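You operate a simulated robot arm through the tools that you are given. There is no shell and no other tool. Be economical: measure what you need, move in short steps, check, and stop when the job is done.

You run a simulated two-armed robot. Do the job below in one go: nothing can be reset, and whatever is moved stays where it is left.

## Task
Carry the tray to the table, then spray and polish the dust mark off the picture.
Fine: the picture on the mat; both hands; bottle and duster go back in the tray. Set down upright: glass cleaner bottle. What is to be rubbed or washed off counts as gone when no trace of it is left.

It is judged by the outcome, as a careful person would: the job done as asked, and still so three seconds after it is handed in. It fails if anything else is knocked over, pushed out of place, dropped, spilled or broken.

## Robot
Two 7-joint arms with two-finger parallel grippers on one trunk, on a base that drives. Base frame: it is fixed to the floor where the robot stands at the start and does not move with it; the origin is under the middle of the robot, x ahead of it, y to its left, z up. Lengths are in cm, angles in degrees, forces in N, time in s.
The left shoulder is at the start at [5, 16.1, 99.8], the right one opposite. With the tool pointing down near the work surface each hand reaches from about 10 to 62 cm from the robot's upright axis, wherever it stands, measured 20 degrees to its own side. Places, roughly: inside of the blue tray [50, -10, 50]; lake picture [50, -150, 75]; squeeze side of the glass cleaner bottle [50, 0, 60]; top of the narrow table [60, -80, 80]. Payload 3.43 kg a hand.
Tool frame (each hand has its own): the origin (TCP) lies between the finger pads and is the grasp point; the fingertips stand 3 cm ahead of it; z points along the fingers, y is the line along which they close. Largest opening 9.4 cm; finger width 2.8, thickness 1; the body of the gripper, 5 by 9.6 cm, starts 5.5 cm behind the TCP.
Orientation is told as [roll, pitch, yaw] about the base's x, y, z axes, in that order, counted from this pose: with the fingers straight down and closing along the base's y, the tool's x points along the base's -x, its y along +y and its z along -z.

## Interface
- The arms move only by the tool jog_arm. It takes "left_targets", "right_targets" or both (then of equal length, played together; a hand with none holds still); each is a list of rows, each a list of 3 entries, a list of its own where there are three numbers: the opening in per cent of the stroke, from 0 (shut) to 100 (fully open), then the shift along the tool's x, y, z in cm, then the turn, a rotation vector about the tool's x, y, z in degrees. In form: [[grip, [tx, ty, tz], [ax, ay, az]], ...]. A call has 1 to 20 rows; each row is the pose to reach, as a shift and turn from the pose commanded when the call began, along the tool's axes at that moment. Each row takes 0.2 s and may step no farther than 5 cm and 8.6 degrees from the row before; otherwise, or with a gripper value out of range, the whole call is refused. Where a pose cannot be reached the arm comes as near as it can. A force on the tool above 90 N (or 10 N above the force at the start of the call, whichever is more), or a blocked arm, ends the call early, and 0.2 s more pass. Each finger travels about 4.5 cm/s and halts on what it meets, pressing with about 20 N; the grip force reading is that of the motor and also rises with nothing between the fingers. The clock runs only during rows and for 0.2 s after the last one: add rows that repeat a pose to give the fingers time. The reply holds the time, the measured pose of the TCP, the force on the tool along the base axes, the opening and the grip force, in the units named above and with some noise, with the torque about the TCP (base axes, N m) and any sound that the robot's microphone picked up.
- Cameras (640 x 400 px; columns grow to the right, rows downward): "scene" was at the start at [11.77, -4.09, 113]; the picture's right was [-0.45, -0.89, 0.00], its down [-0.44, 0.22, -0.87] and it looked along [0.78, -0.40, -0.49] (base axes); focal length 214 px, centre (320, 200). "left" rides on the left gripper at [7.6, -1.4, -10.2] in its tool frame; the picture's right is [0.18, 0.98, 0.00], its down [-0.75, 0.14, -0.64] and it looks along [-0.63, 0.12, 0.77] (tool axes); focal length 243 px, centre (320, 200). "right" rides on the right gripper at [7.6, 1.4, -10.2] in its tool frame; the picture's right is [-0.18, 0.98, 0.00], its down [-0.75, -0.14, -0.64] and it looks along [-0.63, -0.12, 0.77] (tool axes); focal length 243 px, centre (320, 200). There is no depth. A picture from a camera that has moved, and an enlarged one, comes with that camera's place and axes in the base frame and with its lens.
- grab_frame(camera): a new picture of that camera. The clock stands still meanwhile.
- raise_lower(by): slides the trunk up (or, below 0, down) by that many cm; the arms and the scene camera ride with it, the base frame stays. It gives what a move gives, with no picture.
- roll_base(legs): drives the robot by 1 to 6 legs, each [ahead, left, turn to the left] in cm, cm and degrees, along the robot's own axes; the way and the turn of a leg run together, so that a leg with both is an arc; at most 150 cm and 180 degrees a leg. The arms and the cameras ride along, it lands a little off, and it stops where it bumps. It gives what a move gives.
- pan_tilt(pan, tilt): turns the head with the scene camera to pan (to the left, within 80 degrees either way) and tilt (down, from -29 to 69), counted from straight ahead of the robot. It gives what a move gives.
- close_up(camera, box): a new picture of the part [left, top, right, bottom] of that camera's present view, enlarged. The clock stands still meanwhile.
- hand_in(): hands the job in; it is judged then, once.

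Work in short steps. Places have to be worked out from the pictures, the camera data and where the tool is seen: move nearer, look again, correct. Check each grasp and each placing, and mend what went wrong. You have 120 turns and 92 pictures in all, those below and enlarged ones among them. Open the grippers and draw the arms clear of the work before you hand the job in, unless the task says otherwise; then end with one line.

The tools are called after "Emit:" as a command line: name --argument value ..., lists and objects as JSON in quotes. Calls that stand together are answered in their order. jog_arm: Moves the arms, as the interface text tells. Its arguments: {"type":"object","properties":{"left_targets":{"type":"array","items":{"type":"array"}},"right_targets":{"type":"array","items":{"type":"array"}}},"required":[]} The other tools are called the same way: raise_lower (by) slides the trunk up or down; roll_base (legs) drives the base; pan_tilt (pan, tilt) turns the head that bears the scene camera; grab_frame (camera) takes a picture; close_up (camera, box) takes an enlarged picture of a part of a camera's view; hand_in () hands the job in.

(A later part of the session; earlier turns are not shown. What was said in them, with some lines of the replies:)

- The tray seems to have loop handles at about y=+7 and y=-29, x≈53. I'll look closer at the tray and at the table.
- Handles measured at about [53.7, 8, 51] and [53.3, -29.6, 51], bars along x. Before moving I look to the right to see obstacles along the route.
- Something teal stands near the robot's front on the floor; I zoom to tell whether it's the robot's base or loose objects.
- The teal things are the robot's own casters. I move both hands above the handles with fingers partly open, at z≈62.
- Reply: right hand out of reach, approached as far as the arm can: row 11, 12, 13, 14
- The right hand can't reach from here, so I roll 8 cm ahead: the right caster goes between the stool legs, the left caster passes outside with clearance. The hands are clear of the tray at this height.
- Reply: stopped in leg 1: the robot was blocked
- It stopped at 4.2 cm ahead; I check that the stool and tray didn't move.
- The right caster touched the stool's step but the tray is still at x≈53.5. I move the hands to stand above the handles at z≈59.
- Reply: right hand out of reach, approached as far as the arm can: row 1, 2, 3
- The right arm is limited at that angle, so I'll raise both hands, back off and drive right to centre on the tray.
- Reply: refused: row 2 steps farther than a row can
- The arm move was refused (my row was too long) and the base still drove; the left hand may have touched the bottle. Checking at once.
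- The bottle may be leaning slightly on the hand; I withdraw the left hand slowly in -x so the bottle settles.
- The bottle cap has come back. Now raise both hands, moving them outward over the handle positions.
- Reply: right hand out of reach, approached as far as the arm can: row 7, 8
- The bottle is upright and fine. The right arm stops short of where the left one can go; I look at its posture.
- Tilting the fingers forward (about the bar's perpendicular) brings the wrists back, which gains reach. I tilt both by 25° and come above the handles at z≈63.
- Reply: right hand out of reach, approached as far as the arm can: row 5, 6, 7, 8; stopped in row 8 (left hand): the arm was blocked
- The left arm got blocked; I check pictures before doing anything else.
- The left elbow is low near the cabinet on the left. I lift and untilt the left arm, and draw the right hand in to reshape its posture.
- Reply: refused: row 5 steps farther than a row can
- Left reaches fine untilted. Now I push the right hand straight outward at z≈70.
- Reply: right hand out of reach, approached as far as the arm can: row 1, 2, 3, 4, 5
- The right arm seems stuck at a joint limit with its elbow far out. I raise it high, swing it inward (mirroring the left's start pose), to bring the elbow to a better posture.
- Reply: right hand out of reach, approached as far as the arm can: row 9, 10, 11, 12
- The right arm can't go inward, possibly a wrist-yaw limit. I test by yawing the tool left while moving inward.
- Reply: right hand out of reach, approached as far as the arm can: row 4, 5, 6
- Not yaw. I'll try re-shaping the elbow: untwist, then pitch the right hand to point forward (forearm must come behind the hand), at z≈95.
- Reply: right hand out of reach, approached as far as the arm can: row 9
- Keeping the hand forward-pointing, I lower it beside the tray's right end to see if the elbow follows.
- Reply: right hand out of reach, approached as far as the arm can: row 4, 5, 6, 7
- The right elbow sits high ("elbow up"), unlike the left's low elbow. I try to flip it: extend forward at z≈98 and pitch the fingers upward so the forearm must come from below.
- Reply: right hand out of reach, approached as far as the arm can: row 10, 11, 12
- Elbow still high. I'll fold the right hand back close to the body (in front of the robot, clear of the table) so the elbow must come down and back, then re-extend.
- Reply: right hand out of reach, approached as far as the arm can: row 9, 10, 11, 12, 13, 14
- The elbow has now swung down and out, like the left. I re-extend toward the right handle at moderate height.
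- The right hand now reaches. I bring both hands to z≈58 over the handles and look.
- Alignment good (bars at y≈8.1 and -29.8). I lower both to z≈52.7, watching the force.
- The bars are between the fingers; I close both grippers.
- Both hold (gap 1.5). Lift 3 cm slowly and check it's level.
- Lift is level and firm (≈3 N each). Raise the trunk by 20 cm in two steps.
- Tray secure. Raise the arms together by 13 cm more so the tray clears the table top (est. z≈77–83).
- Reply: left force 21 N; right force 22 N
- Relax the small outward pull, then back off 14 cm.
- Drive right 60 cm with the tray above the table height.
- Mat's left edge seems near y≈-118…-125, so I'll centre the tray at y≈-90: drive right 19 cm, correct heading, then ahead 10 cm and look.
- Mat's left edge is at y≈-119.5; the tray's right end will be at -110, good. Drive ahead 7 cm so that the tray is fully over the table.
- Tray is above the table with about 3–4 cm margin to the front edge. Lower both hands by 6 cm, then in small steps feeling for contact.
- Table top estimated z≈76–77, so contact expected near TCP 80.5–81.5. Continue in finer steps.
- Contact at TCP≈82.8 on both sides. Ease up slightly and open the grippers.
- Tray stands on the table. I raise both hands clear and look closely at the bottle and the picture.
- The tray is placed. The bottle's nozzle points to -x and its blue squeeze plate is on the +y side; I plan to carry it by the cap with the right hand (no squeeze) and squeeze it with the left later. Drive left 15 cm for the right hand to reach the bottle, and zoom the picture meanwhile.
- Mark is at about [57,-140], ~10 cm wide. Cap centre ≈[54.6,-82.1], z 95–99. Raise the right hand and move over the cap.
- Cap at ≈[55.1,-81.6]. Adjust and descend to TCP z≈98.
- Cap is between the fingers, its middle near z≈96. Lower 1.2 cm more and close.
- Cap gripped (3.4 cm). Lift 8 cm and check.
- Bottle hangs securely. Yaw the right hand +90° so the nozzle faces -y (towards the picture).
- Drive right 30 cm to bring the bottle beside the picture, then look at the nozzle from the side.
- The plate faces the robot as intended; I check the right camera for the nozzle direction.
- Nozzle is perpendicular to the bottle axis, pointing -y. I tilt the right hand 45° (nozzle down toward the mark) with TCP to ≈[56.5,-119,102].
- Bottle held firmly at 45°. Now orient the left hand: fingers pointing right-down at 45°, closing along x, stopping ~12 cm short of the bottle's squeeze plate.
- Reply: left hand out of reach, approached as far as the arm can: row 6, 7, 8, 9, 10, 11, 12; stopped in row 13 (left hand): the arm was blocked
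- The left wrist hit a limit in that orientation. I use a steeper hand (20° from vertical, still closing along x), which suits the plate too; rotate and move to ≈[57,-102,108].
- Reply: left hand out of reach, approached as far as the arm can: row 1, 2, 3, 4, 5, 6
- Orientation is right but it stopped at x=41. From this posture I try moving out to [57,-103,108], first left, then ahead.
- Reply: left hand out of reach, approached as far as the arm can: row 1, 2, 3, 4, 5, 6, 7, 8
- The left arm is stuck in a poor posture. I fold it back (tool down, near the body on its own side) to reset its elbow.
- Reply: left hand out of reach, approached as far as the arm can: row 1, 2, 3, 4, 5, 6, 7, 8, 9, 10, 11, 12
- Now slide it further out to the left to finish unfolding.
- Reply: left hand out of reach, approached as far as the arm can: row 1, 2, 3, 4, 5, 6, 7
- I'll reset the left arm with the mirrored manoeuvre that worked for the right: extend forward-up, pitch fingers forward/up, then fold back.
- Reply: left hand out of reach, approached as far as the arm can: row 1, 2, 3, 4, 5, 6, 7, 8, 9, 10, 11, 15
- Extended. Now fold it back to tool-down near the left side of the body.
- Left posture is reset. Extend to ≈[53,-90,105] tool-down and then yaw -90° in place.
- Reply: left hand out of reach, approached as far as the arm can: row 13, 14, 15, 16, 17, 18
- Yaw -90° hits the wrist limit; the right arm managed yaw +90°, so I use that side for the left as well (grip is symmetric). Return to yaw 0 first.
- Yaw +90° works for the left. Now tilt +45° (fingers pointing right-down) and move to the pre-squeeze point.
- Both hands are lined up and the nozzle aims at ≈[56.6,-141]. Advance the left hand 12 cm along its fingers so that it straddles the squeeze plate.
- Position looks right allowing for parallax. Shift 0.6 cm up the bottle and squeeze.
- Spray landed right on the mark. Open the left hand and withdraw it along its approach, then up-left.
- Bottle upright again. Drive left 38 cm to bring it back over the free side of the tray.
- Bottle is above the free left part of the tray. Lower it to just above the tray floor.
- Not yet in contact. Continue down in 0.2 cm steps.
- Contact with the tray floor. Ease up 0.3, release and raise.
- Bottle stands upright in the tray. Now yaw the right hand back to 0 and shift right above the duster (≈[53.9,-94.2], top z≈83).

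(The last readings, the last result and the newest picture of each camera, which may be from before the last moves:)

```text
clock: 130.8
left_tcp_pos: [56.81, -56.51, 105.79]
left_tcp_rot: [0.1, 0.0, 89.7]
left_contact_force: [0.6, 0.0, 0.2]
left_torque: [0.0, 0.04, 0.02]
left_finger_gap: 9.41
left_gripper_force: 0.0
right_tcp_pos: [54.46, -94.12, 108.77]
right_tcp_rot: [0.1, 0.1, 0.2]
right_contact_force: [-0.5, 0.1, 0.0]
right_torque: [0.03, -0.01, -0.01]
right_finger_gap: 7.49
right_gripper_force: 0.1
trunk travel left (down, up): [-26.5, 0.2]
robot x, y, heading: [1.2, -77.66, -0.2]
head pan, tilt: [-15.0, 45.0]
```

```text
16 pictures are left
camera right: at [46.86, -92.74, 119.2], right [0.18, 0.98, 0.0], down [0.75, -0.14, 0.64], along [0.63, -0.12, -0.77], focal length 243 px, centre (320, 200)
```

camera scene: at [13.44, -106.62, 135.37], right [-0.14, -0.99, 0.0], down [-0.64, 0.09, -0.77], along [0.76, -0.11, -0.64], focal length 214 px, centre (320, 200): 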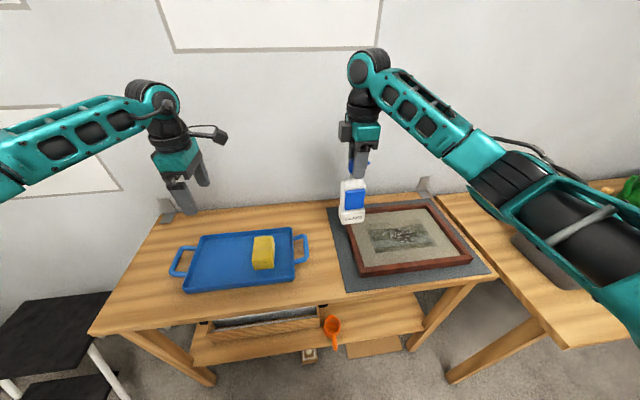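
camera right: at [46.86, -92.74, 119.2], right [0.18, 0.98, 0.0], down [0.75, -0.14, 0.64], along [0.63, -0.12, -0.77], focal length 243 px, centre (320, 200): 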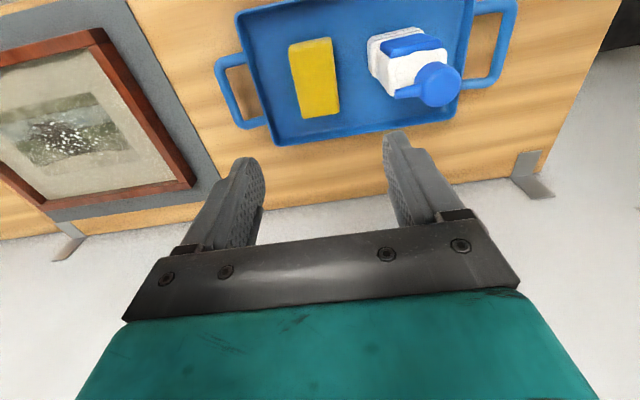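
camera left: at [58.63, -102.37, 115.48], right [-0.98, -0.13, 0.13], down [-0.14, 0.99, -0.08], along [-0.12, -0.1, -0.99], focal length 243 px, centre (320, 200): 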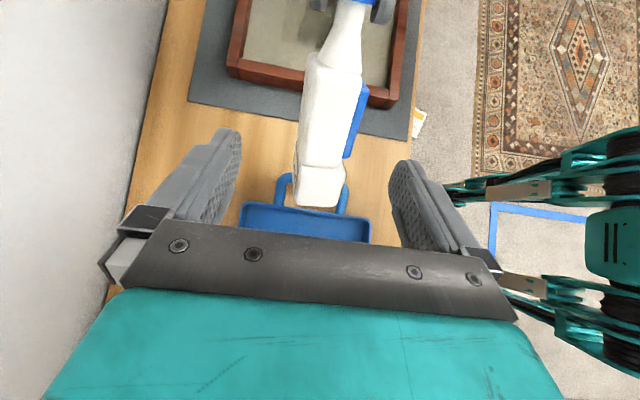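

Duster centre ≈[55.8,-95.1]. Descend in steps to z≈90 and check.

Emit:
jog_arm --right_targets '[[80, [-1, -1, 4], [0, 0, 0]], [80, [-1, -1, 8], [0, 0, 0]], [80, [-1, -1, 12], [0, 0, 0]], [80, [-1, -1, 16], [0, 0, 0]], [80, [-1, -1, 18.5], [0, 0, 0]], [80, [-1, -1, 18.5], [0, 0, 0]]]'

Emit:
grab_frame --camera "right"

```text
clock: 132.2
left_tcp_pos: [56.68, -56.39, 105.67]
left_tcp_rot: [0.1, -0.2, 89.7]
left_contact_force: [-0.4, 0.5, 0.5]
left_torque: [-0.02, 0.01, -0.04]
left_finger_gap: 9.38
left_gripper_force: 0.0
right_tcp_pos: [55.54, -94.83, 90.2]
right_tcp_rot: [0.1, 0.0, 0.1]
right_contact_force: [0.2, -0.4, -0.2]
right_torque: [-0.02, -0.02, -0.02]
right_finger_gap: 7.5
right_gripper_force: 0.1
trunk travel left (down, up): [-26.5, 0.2]
robot x, y, heading: [1.21, -77.88, -0.1]
head pan, tilt: [-15.0, 45.0]
```

```text
15 pictures are left
camera right: at [47.89, -93.41, 100.62], right [0.18, 0.98, 0.0], down [0.75, -0.14, 0.64], along [0.63, -0.12, -0.77], focal length 243 px, centre (320, 200)
```

right: 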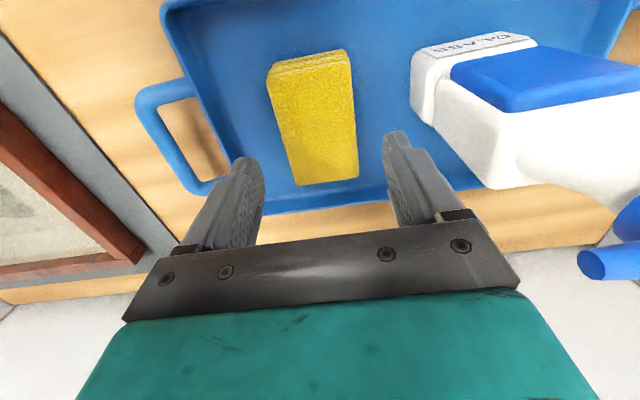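

Well centred. Descend to TCP z≈83.9 and close on the duster.

Emit:
jog_arm --right_targets '[[80, [0, -0.2, 3], [0, 0, 0]], [80, [0, -0.2, 6.3], [0, 0, 0]], [80, [0, -0.2, 6.3], [0, 0, 0]], [50, [0, -0.2, 6.3], [0, 0, 0]], [20, [0, -0.2, 6.3], [0, 0, 0]], [0, [0, -0.2, 6.3], [0, 0, 0]], [0, [0, -0.2, 6.3], [0, 0, 0]], [0, [0, -0.2, 6.3], [0, 0, 0]]]'

Emit:
jog_arm --right_targets '[[0, [0, 0, -3], [0, 0, 0]], [0, [0, 0, -7], [0, 0, 0]], [0, [0, 0, -11], [0, 0, 0]], [0, [0, 0, -13], [0, 0, 0]], [0, [0, 0, -13], [0, 0, 0]]]'

Emit:
grab_frame --camera "right"

Emit:
close_up --camera "scene" --box '[230, 60, 440, 260]'

```text
clock: 134.0
left_tcp_pos: [56.83, -56.3, 105.75]
left_tcp_rot: [0.2, -0.1, 89.7]
left_contact_force: [-1.0, 0.4, 0.2]
left_torque: [0.01, 0.0, 0.01]
left_finger_gap: 9.4
left_gripper_force: 0.1
right_tcp_pos: [55.42, -95.25, 84.08]
right_tcp_rot: [0.0, 0.1, 0.1]
right_contact_force: [-0.7, -0.1, 0.5]
right_torque: [0.0, 0.01, 0.03]
right_finger_gap: 5.89
right_gripper_force: 19.8
trunk travel left (down, up): [-26.5, 0.2]
robot x, y, heading: [1.41, -77.93, -0.1]
head pan, tilt: [-15.0, 45.0]
```

```text
clock: 135.2
left_tcp_pos: [56.89, -56.45, 105.64]
left_tcp_rot: [0.0, -0.1, 89.8]
left_contact_force: [-0.6, -0.3, -0.1]
left_torque: [0.0, 0.02, 0.04]
left_finger_gap: 9.4
left_gripper_force: 0.1
right_tcp_pos: [55.33, -95.15, 97.27]
right_tcp_rot: [0.0, 0.1, 0.3]
right_contact_force: [0.2, 0.4, -0.5]
right_torque: [-0.01, 0.02, -0.03]
right_finger_gap: 5.93
right_gripper_force: 19.8
trunk travel left (down, up): [-26.5, 0.2]
robot x, y, heading: [1.25, -77.44, -0.5]
head pan, tilt: [-15.0, 45.0]
```

```text
14 pictures are left
camera right: at [47.74, -93.75, 107.51], right [0.18, 0.98, 0.0], down [0.75, -0.14, 0.64], along [0.63, -0.12, -0.77], focal length 243 px, centre (320, 200)
```

right: 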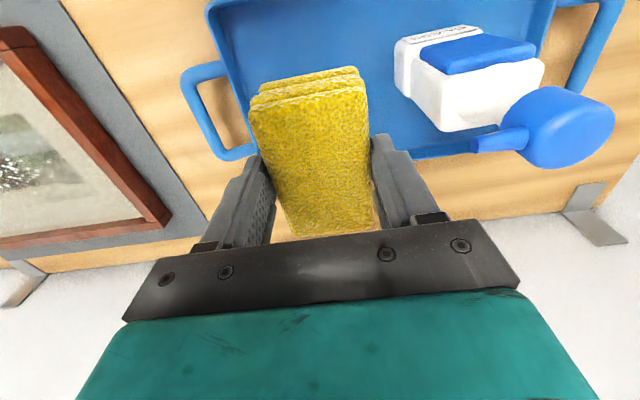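

```text
2.00 times, centred on (335, 160) of scene
camera zoom: at [12.84, -80.0, 134.64], right [-0.26, -0.96, 0.0], down [-0.68, 0.19, -0.71], along [0.68, -0.19, -0.71], focal length 429 px, centre (290, 280)
```

zoom: 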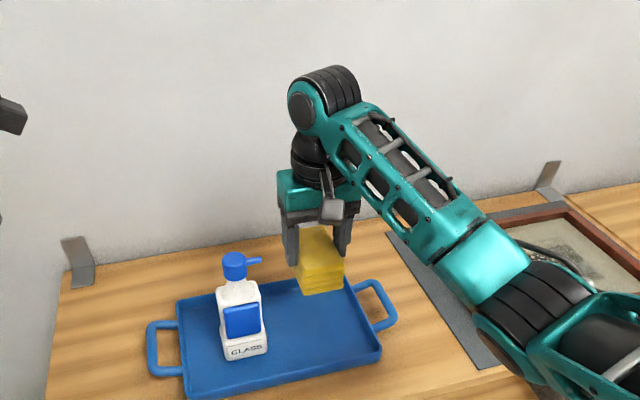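

Duster held. Raise the left hand a bit for clearance, then drive right 45 cm to stand before the picture.

Emit:
jog_arm --left_targets '[[100, [0, 0, -4], [0, 0, 0]], [100, [0, 0, -7], [0, 0, 0]]]'

Emit:
roll_base --legs '[[0, -45, 0.4]]'

Emit:
grab_frame --camera "right"

```text
clock: 135.8
left_tcp_pos: [57.19, -56.49, 112.73]
left_tcp_rot: [0.1, -0.1, 89.6]
left_contact_force: [-0.5, 0.0, 0.1]
left_torque: [0.02, 0.01, 0.0]
left_finger_gap: 9.41
left_gripper_force: 0.0
right_tcp_pos: [55.31, -95.29, 97.11]
right_tcp_rot: [0.1, 0.2, 0.2]
right_contact_force: [-0.1, -0.6, -1.2]
right_torque: [0.0, 0.02, 0.0]
right_finger_gap: 5.89
right_gripper_force: 19.9
trunk travel left (down, up): [-26.5, 0.2]
robot x, y, heading: [1.55, -77.77, -0.3]
head pan, tilt: [-15.0, 45.0]
```

```text
clock: 138.4
left_tcp_pos: [56.94, -100.12, 112.78]
left_tcp_rot: [0.2, -0.1, 90.5]
left_contact_force: [-0.9, -0.6, 0.7]
left_torque: [-0.01, 0.01, -0.02]
left_finger_gap: 9.41
left_gripper_force: 0.0
right_tcp_pos: [55.69, -138.83, 97.07]
right_tcp_rot: [0.0, 0.1, 0.9]
right_contact_force: [-0.3, -0.4, -0.3]
right_torque: [0.03, -0.01, -0.01]
right_finger_gap: 5.9
right_gripper_force: 20.0
trunk travel left (down, up): [-26.5, 0.2]
robot x, y, heading: [1.24, -122.26, 0.2]
head pan, tilt: [-15.0, 45.0]
```

```text
12 pictures are left
camera right: at [48.0, -137.45, 107.46], right [0.17, 0.99, 0.0], down [0.76, -0.13, 0.64], along [0.63, -0.11, -0.77], focal length 243 px, centre (320, 200)
```

right: 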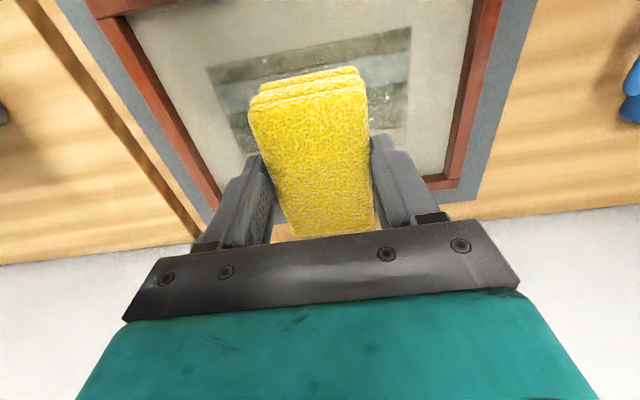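

Picture art spans x 51.5–64.5, y -129.5…-150 and the glass is larger. Lower the duster onto the centre of the mark, feeling for contact.

Emit:
jog_arm --right_targets '[[0, [-0.5, -0.5, 3], [0, 0, 0]], [0, [-1, -1, 6], [0, 0, 0]], [0, [-1, -1, 9], [0, 0, 0]], [0, [-1, -1, 11], [0, 0, 0]], [0, [-1, -1, 11.4], [0, 0, 0]], [0, [-1, -1, 11.8], [0, 0, 0]], [0, [-1, -1, 11.8], [0, 0, 0]]]'

```text
clock: 140.1
left_tcp_pos: [56.85, -100.15, 112.72]
left_tcp_rot: [0.1, -0.1, 90.5]
left_contact_force: [-0.1, 0.0, 0.2]
left_torque: [0.02, -0.01, -0.01]
left_finger_gap: 9.41
left_gripper_force: 0.1
right_tcp_pos: [56.55, -139.66, 85.41]
right_tcp_rot: [-0.1, 0.1, 0.9]
right_contact_force: [-0.4, -0.4, 0.8]
right_torque: [-0.07, 0.0, -0.03]
right_finger_gap: 5.92
right_gripper_force: 20.4
trunk travel left (down, up): [-26.5, 0.2]
robot x, y, heading: [1.52, -122.22, 0.6]
head pan, tilt: [-15.0, 45.0]
```

Emit:
jog_arm --right_targets '[[0, [0, 0, 0.2], [0, 0, 0]], [0, [0, 0, 0.4], [0, 0, 0]], [0, [0, 0, 0.6], [0, 0, 0]], [0, [0, 0, 0.6], [0, 0, 0]]]'

```text
clock: 141.1
left_tcp_pos: [56.69, -99.96, 112.91]
left_tcp_rot: [-0.1, 0.0, 90.6]
left_contact_force: [0.2, -0.3, 0.1]
left_torque: [0.0, 0.01, -0.01]
left_finger_gap: 9.42
left_gripper_force: 0.1
right_tcp_pos: [56.61, -139.64, 85.23]
right_tcp_rot: [0.1, -0.6, 1.0]
right_contact_force: [-3.2, 1.9, 28.3]
right_torque: [0.05, 0.06, -0.03]
right_finger_gap: 5.95
right_gripper_force: 20.2
trunk travel left (down, up): [-26.5, 0.2]
robot x, y, heading: [1.35, -121.95, 0.4]
head pan, tilt: [-15.0, 45.0]
```

Firm contact (28 N), a bit too hard. Ease to about 8–10 N and wipe in strokes along y, over the marked area.

Emit:
jog_arm --right_targets '[[0, [0, 0, -0.33], [0, 0, 0]], [0, [0, 2, -0.33], [0, 0, 0]], [0, [0, 5, -0.33], [0, 0, 0]], [0, [0, 8, -0.33], [0, 0, 0]], [0, [-1.2, 8, -0.33], [0, 0, 0]], [0, [-1.2, 4.5, -0.33], [0, 0, 0]], [0, [-1.2, 1, -0.33], [0, 0, 0]], [0, [-1.2, -2.5, -0.33], [0, 0, 0]], [0, [-1.2, -6, -0.33], [0, 0, 0]], [0, [-1.2, -9, -0.33], [0, 0, 0]], [0, [1, -9, -0.33], [0, 0, 0]], [0, [1, -5.5, -0.33], [0, 0, 0]], [0, [1, -2, -0.33], [0, 0, 0]], [0, [1, 1.5, -0.33], [0, 0, 0]], [0, [1, 5, -0.33], [0, 0, 0]], [0, [2.5, 5, -0.33], [0, 0, 0]], [0, [2.5, 1.5, -0.33], [0, 0, 0]], [0, [2.5, -2, -0.33], [0, 0, 0]], [0, [2.5, -5.5, -0.33], [0, 0, 0]], [0, [2, -7, -0.33], [0, 0, 0]]]'

```text
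clock: 145.2
left_tcp_pos: [56.64, -99.92, 112.86]
left_tcp_rot: [-0.1, 0.0, 90.5]
left_contact_force: [-0.3, -0.1, -0.1]
left_torque: [-0.01, 0.02, 0.02]
left_finger_gap: 9.41
left_gripper_force: 0.0
right_tcp_pos: [54.47, -146.77, 85.11]
right_tcp_rot: [0.0, -0.1, 1.0]
right_contact_force: [-5.0, 11.6, 25.3]
right_torque: [0.47, 0.37, -0.04]
right_finger_gap: 5.96
right_gripper_force: 20.4
trunk travel left (down, up): [-26.5, 0.2]
robot x, y, heading: [1.62, -122.0, 0.6]
head pan, tilt: [-15.0, 45.0]
```

Wipe done (about 25 N at the end). Lift up and look at the glass and the frame's position.

Emit:
jog_arm --right_targets '[[0, [0, 0, -3], [0, 0, 0]], [0, [0, 0, -7], [0, 0, 0]], [0, [1, 0, -11], [0, 0, 0]], [0, [3, -2, -15], [0, 0, 0]], [0, [6, -4, -18], [0, 0, 0]], [0, [10, -6, -19], [0, 0, 0]]]'

Emit:
pan_tilt --pan -18 --tilt 45

Emit:
grab_frame --camera "scene"

```text
clock: 146.7
left_tcp_pos: [56.95, -100.1, 112.71]
left_tcp_rot: [0.0, -0.1, 90.5]
left_contact_force: [-0.7, -1.0, 0.4]
left_torque: [0.0, -0.01, 0.02]
left_finger_gap: 9.39
left_gripper_force: 0.1
right_tcp_pos: [44.53, -153.38, 103.86]
right_tcp_rot: [0.0, 0.1, 0.9]
right_contact_force: [-0.3, -0.2, -0.5]
right_torque: [0.0, 0.01, 0.0]
right_finger_gap: 5.92
right_gripper_force: 19.6
trunk travel left (down, up): [-26.5, 0.2]
robot x, y, heading: [1.36, -122.23, 0.5]
head pan, tilt: [-15.0, 45.0]
```

```text
clock: 147.3
left_tcp_pos: [56.94, -100.03, 112.59]
left_tcp_rot: [0.1, -0.1, 90.5]
left_contact_force: [-0.2, 0.4, -0.5]
left_torque: [-0.03, 0.0, -0.01]
left_finger_gap: 9.4
left_gripper_force: 0.2
right_tcp_pos: [44.72, -153.35, 103.79]
right_tcp_rot: [0.0, 0.1, 0.9]
right_contact_force: [0.1, 0.2, -1.2]
right_torque: [0.0, 0.0, 0.01]
right_finger_gap: 5.93
right_gripper_force: 19.6
trunk travel left (down, up): [-26.5, 0.2]
robot x, y, heading: [1.39, -122.16, 0.4]
head pan, tilt: [-18.0, 45.0]
```

```text
11 pictures are left
camera scene: at [12.82, -124.52, 134.64], right [-0.3, -0.95, 0.0], down [-0.67, 0.21, -0.71], along [0.67, -0.21, -0.71], focal length 214 px, centre (320, 200)
```

scene: 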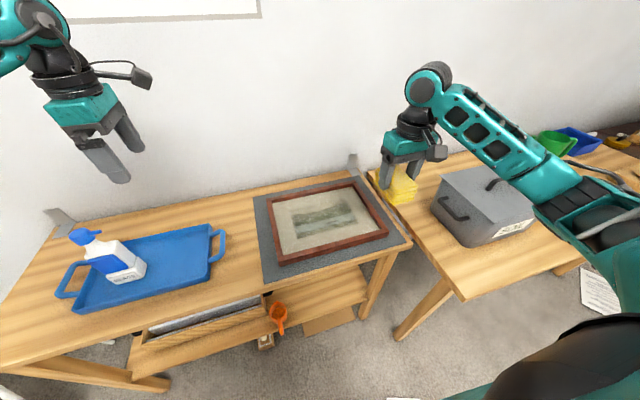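

Emit:
close_up --camera "scene" --box '[245, 165, 405, 285]'

```text
3.33 times, centred on (325, 225) of scene
camera zoom: at [12.82, -124.52, 134.64], right [-0.3, -0.95, 0.0], down [-0.67, 0.21, -0.71], along [0.67, -0.21, -0.71], focal length 715 px, centre (303, 117)
```

zoom: 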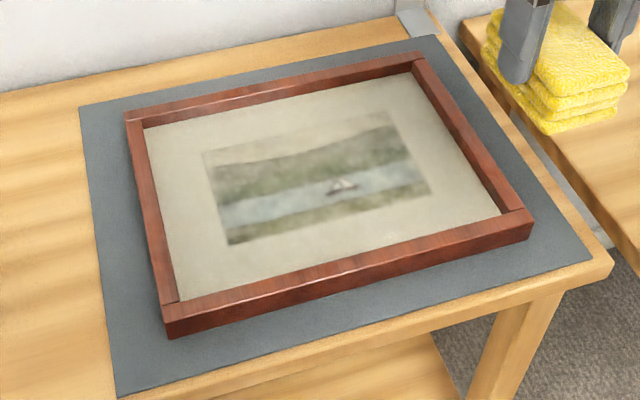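

The lake with a sailboat is visible and the picture is in place on its mat. One tighter zoom to check for residue.

Emit:
close_up --camera "scene" --box '[285, 185, 365, 235]'

```text
8.00 times, centred on (325, 210) of scene
camera zoom: at [12.82, -124.52, 134.64], right [-0.3, -0.95, 0.0], down [-0.67, 0.21, -0.71], along [0.67, -0.21, -0.71], focal length 1716 px, centre (280, 120)
```

zoom: 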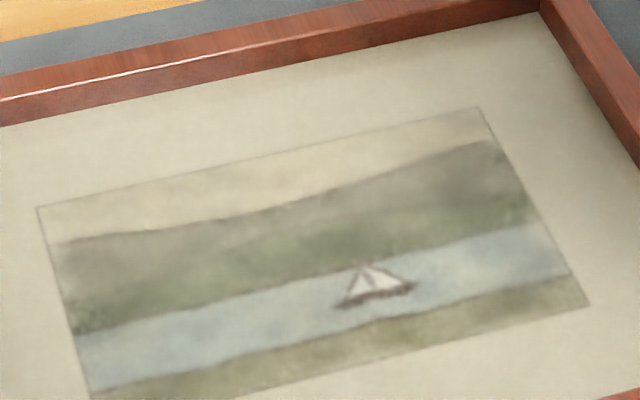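

Spotless. Bring the right hand back to its earlier place and drive left to the tray.

Emit:
jog_arm --right_targets '[[0, [-2.5, 3.5, 0], [0, 0, 0]], [0, [-5, 7, 0], [0, 0, 0]], [0, [-7.5, 10.5, 0], [0, 0, 0]], [0, [-10, 14, 0], [0, 0, 0]], [0, [-10.7, 14.5, 0], [0, 0, 0]]]'

Emit:
roll_base --legs '[[0, 43.5, -0.4]]'

Emit:
grab_frame --camera "right"

```text
clock: 148.5
left_tcp_pos: [56.8, -100.13, 112.64]
left_tcp_rot: [0.1, -0.2, 90.5]
left_contact_force: [0.0, 0.0, 0.9]
left_torque: [0.0, -0.01, 0.0]
left_finger_gap: 9.44
left_gripper_force: 0.1
right_tcp_pos: [55.16, -138.13, 103.89]
right_tcp_rot: [-0.1, 0.1, 0.9]
right_contact_force: [-0.5, -0.1, -1.0]
right_torque: [0.03, -0.03, -0.01]
right_finger_gap: 5.94
right_gripper_force: 20.1
trunk travel left (down, up): [-26.5, 0.2]
robot x, y, heading: [1.18, -122.23, 0.6]
head pan, tilt: [-18.0, 45.0]
```

```text
clock: 151.1
left_tcp_pos: [57.39, -57.54, 112.81]
left_tcp_rot: [0.2, 0.0, 89.5]
left_contact_force: [0.5, 0.1, -0.7]
left_torque: [-0.02, 0.0, 0.0]
left_finger_gap: 9.38
left_gripper_force: 0.1
right_tcp_pos: [54.89, -95.56, 103.86]
right_tcp_rot: [0.0, 0.1, -0.1]
right_contact_force: [0.2, -0.1, -0.6]
right_torque: [-0.01, 0.01, 0.02]
right_finger_gap: 5.91
right_gripper_force: 19.2
trunk travel left (down, up): [-26.5, 0.2]
robot x, y, heading: [1.29, -78.39, -0.8]
head pan, tilt: [-18.0, 45.0]
```

```text
8 pictures are left
camera right: at [47.23, -94.0, 114.28], right [0.19, 0.98, 0.0], down [0.75, -0.14, 0.64], along [0.63, -0.12, -0.77], focal length 243 px, centre (320, 200)
```

right: 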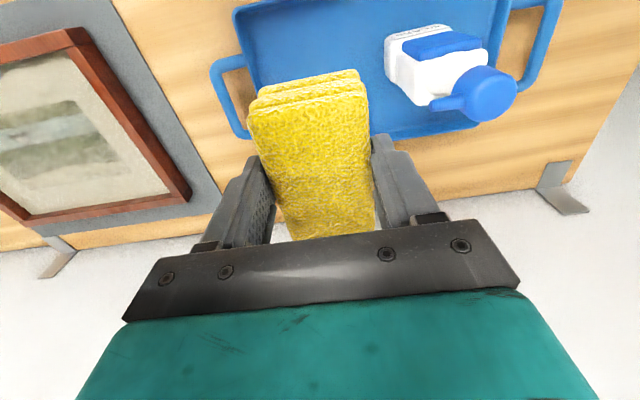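

Lined up with its old spot. Lower to just above the tray floor.

Emit:
jog_arm --right_targets '[[0, [0, 0.2, 4], [0, 0, 0]], [0, [0, 0.2, 8], [0, 0, 0]], [0, [0, 0.2, 12], [0, 0, 0]], [0, [0, 0.2, 16], [0, 0, 0]], [0, [0, 0.2, 18.5], [0, 0, 0]], [0, [0, 0.2, 19.3], [0, 0, 0]], [0, [0, 0.2, 19.3], [0, 0, 0]]]'

```text
clock: 152.7
left_tcp_pos: [57.28, -57.53, 112.77]
left_tcp_rot: [0.1, 0.0, 89.5]
left_contact_force: [-0.3, 0.1, -0.9]
left_torque: [-0.03, -0.01, 0.03]
left_finger_gap: 9.38
left_gripper_force: 0.0
right_tcp_pos: [54.85, -95.34, 84.57]
right_tcp_rot: [0.0, 0.2, -0.1]
right_contact_force: [-0.5, 0.6, -0.5]
right_torque: [0.01, 0.02, 0.0]
right_finger_gap: 5.92
right_gripper_force: 20.2
trunk travel left (down, up): [-26.5, 0.2]
robot x, y, heading: [1.24, -78.28, -0.4]
head pan, tilt: [-18.0, 45.0]
```

Lower a further 0.45 cm, then open just enough and raise.

Emit:
jog_arm --right_targets '[[0, [0, 0, 0.25], [0, 0, 0]], [0, [0, 0, 0.45], [0, 0, 0]], [0, [0, 0, 0.45], [0, 0, 0]], [70, [0, 0, 0.45], [0, 0, 0]], [78, [0, 0, 0.45], [0, 0, 0]], [78, [0, 0, 0.45], [0, 0, 0]], [78, [0, 0, -3], [0, 0, 0]], [78, [0, 0, -7], [0, 0, 0]], [78, [0, 0, -11], [0, 0, 0]], [78, [0, 0, -15], [0, 0, 0]], [78, [0, 0, -19], [0, 0, 0]], [78, [0, 0, -23], [0, 0, 0]]]'

Emit:
grab_frame --camera "scene"

```text
clock: 155.3
left_tcp_pos: [57.33, -57.45, 112.76]
left_tcp_rot: [0.1, 0.0, 89.5]
left_contact_force: [-1.3, -1.0, 0.2]
left_torque: [0.03, -0.05, 0.03]
left_finger_gap: 9.4
left_gripper_force: 0.0
right_tcp_pos: [54.83, -95.18, 107.84]
right_tcp_rot: [0.0, 0.0, -0.1]
right_contact_force: [-0.2, 1.0, 0.6]
right_torque: [0.06, -0.01, -0.03]
right_finger_gap: 7.32
right_gripper_force: 0.0
trunk travel left (down, up): [-26.5, 0.2]
robot x, y, heading: [1.13, -78.94, -0.7]
head pan, tilt: [-18.0, 45.0]
```

```text
7 pictures are left
camera scene: at [12.77, -81.11, 134.64], right [-0.32, -0.95, 0.0], down [-0.67, 0.22, -0.71], along [0.67, -0.22, -0.71], focal length 214 px, centre (320, 200)
```

scene: 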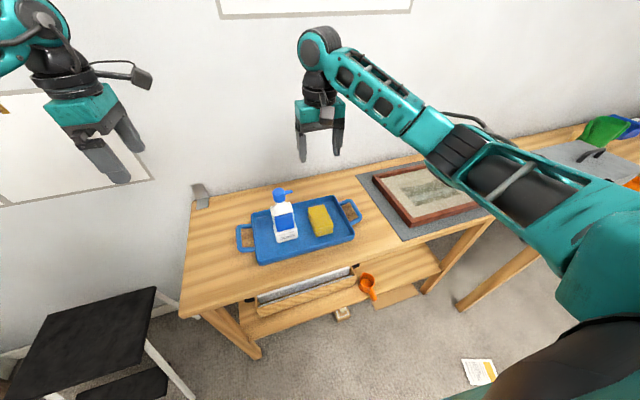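

Bottle and duster are in the tray, tray on the table, picture clean on its mat. Back away 15 cm to draw the arms clear.

Emit:
roll_base --legs '[[-15, 0, 0]]'

Emit:
grab_frame --camera "scene"

```text
clock: 156.7
left_tcp_pos: [41.71, -57.35, 112.7]
left_tcp_rot: [0.0, 0.0, 89.3]
left_contact_force: [-1.2, 0.2, 0.6]
left_torque: [-0.01, 0.02, 0.0]
left_finger_gap: 9.42
left_gripper_force: 0.1
right_tcp_pos: [39.44, -95.15, 107.88]
right_tcp_rot: [0.0, 0.1, -0.2]
right_contact_force: [0.6, 0.9, 0.8]
right_torque: [0.01, -0.02, 0.03]
right_finger_gap: 7.34
right_gripper_force: 0.0
trunk travel left (down, up): [-26.5, 0.2]
robot x, y, heading: [-14.33, -78.32, -0.8]
head pan, tilt: [-18.0, 45.0]
```

```text
6 pictures are left
camera scene: at [-2.84, -80.99, 134.66], right [-0.32, -0.95, 0.0], down [-0.67, 0.23, -0.71], along [0.67, -0.23, -0.71], focal length 214 px, centre (320, 200)
```

scene: 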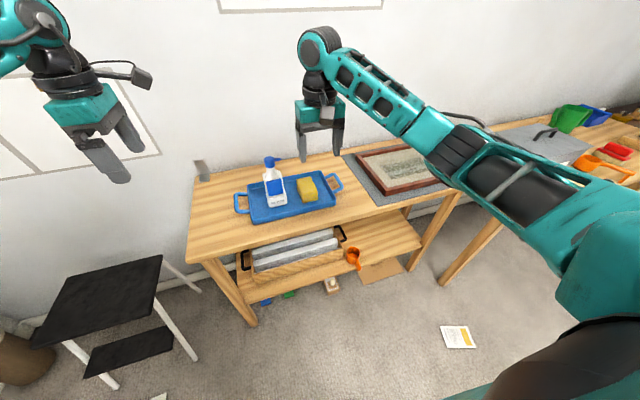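

Everything is in place and the arms are clear, so I hand the job in.

Emit:
hand_in

```text
The job is handed in.
```

The tray is on the narrow table with the bottle upright and the duster back inside it. The dust mark is sprayed and polished off the picture, with no trace left in a close-up, and the picture is still on its mat. Early on my left hand bumped the bottle and made it lean in the tray; it settled upright with nothing spilled that I could see.
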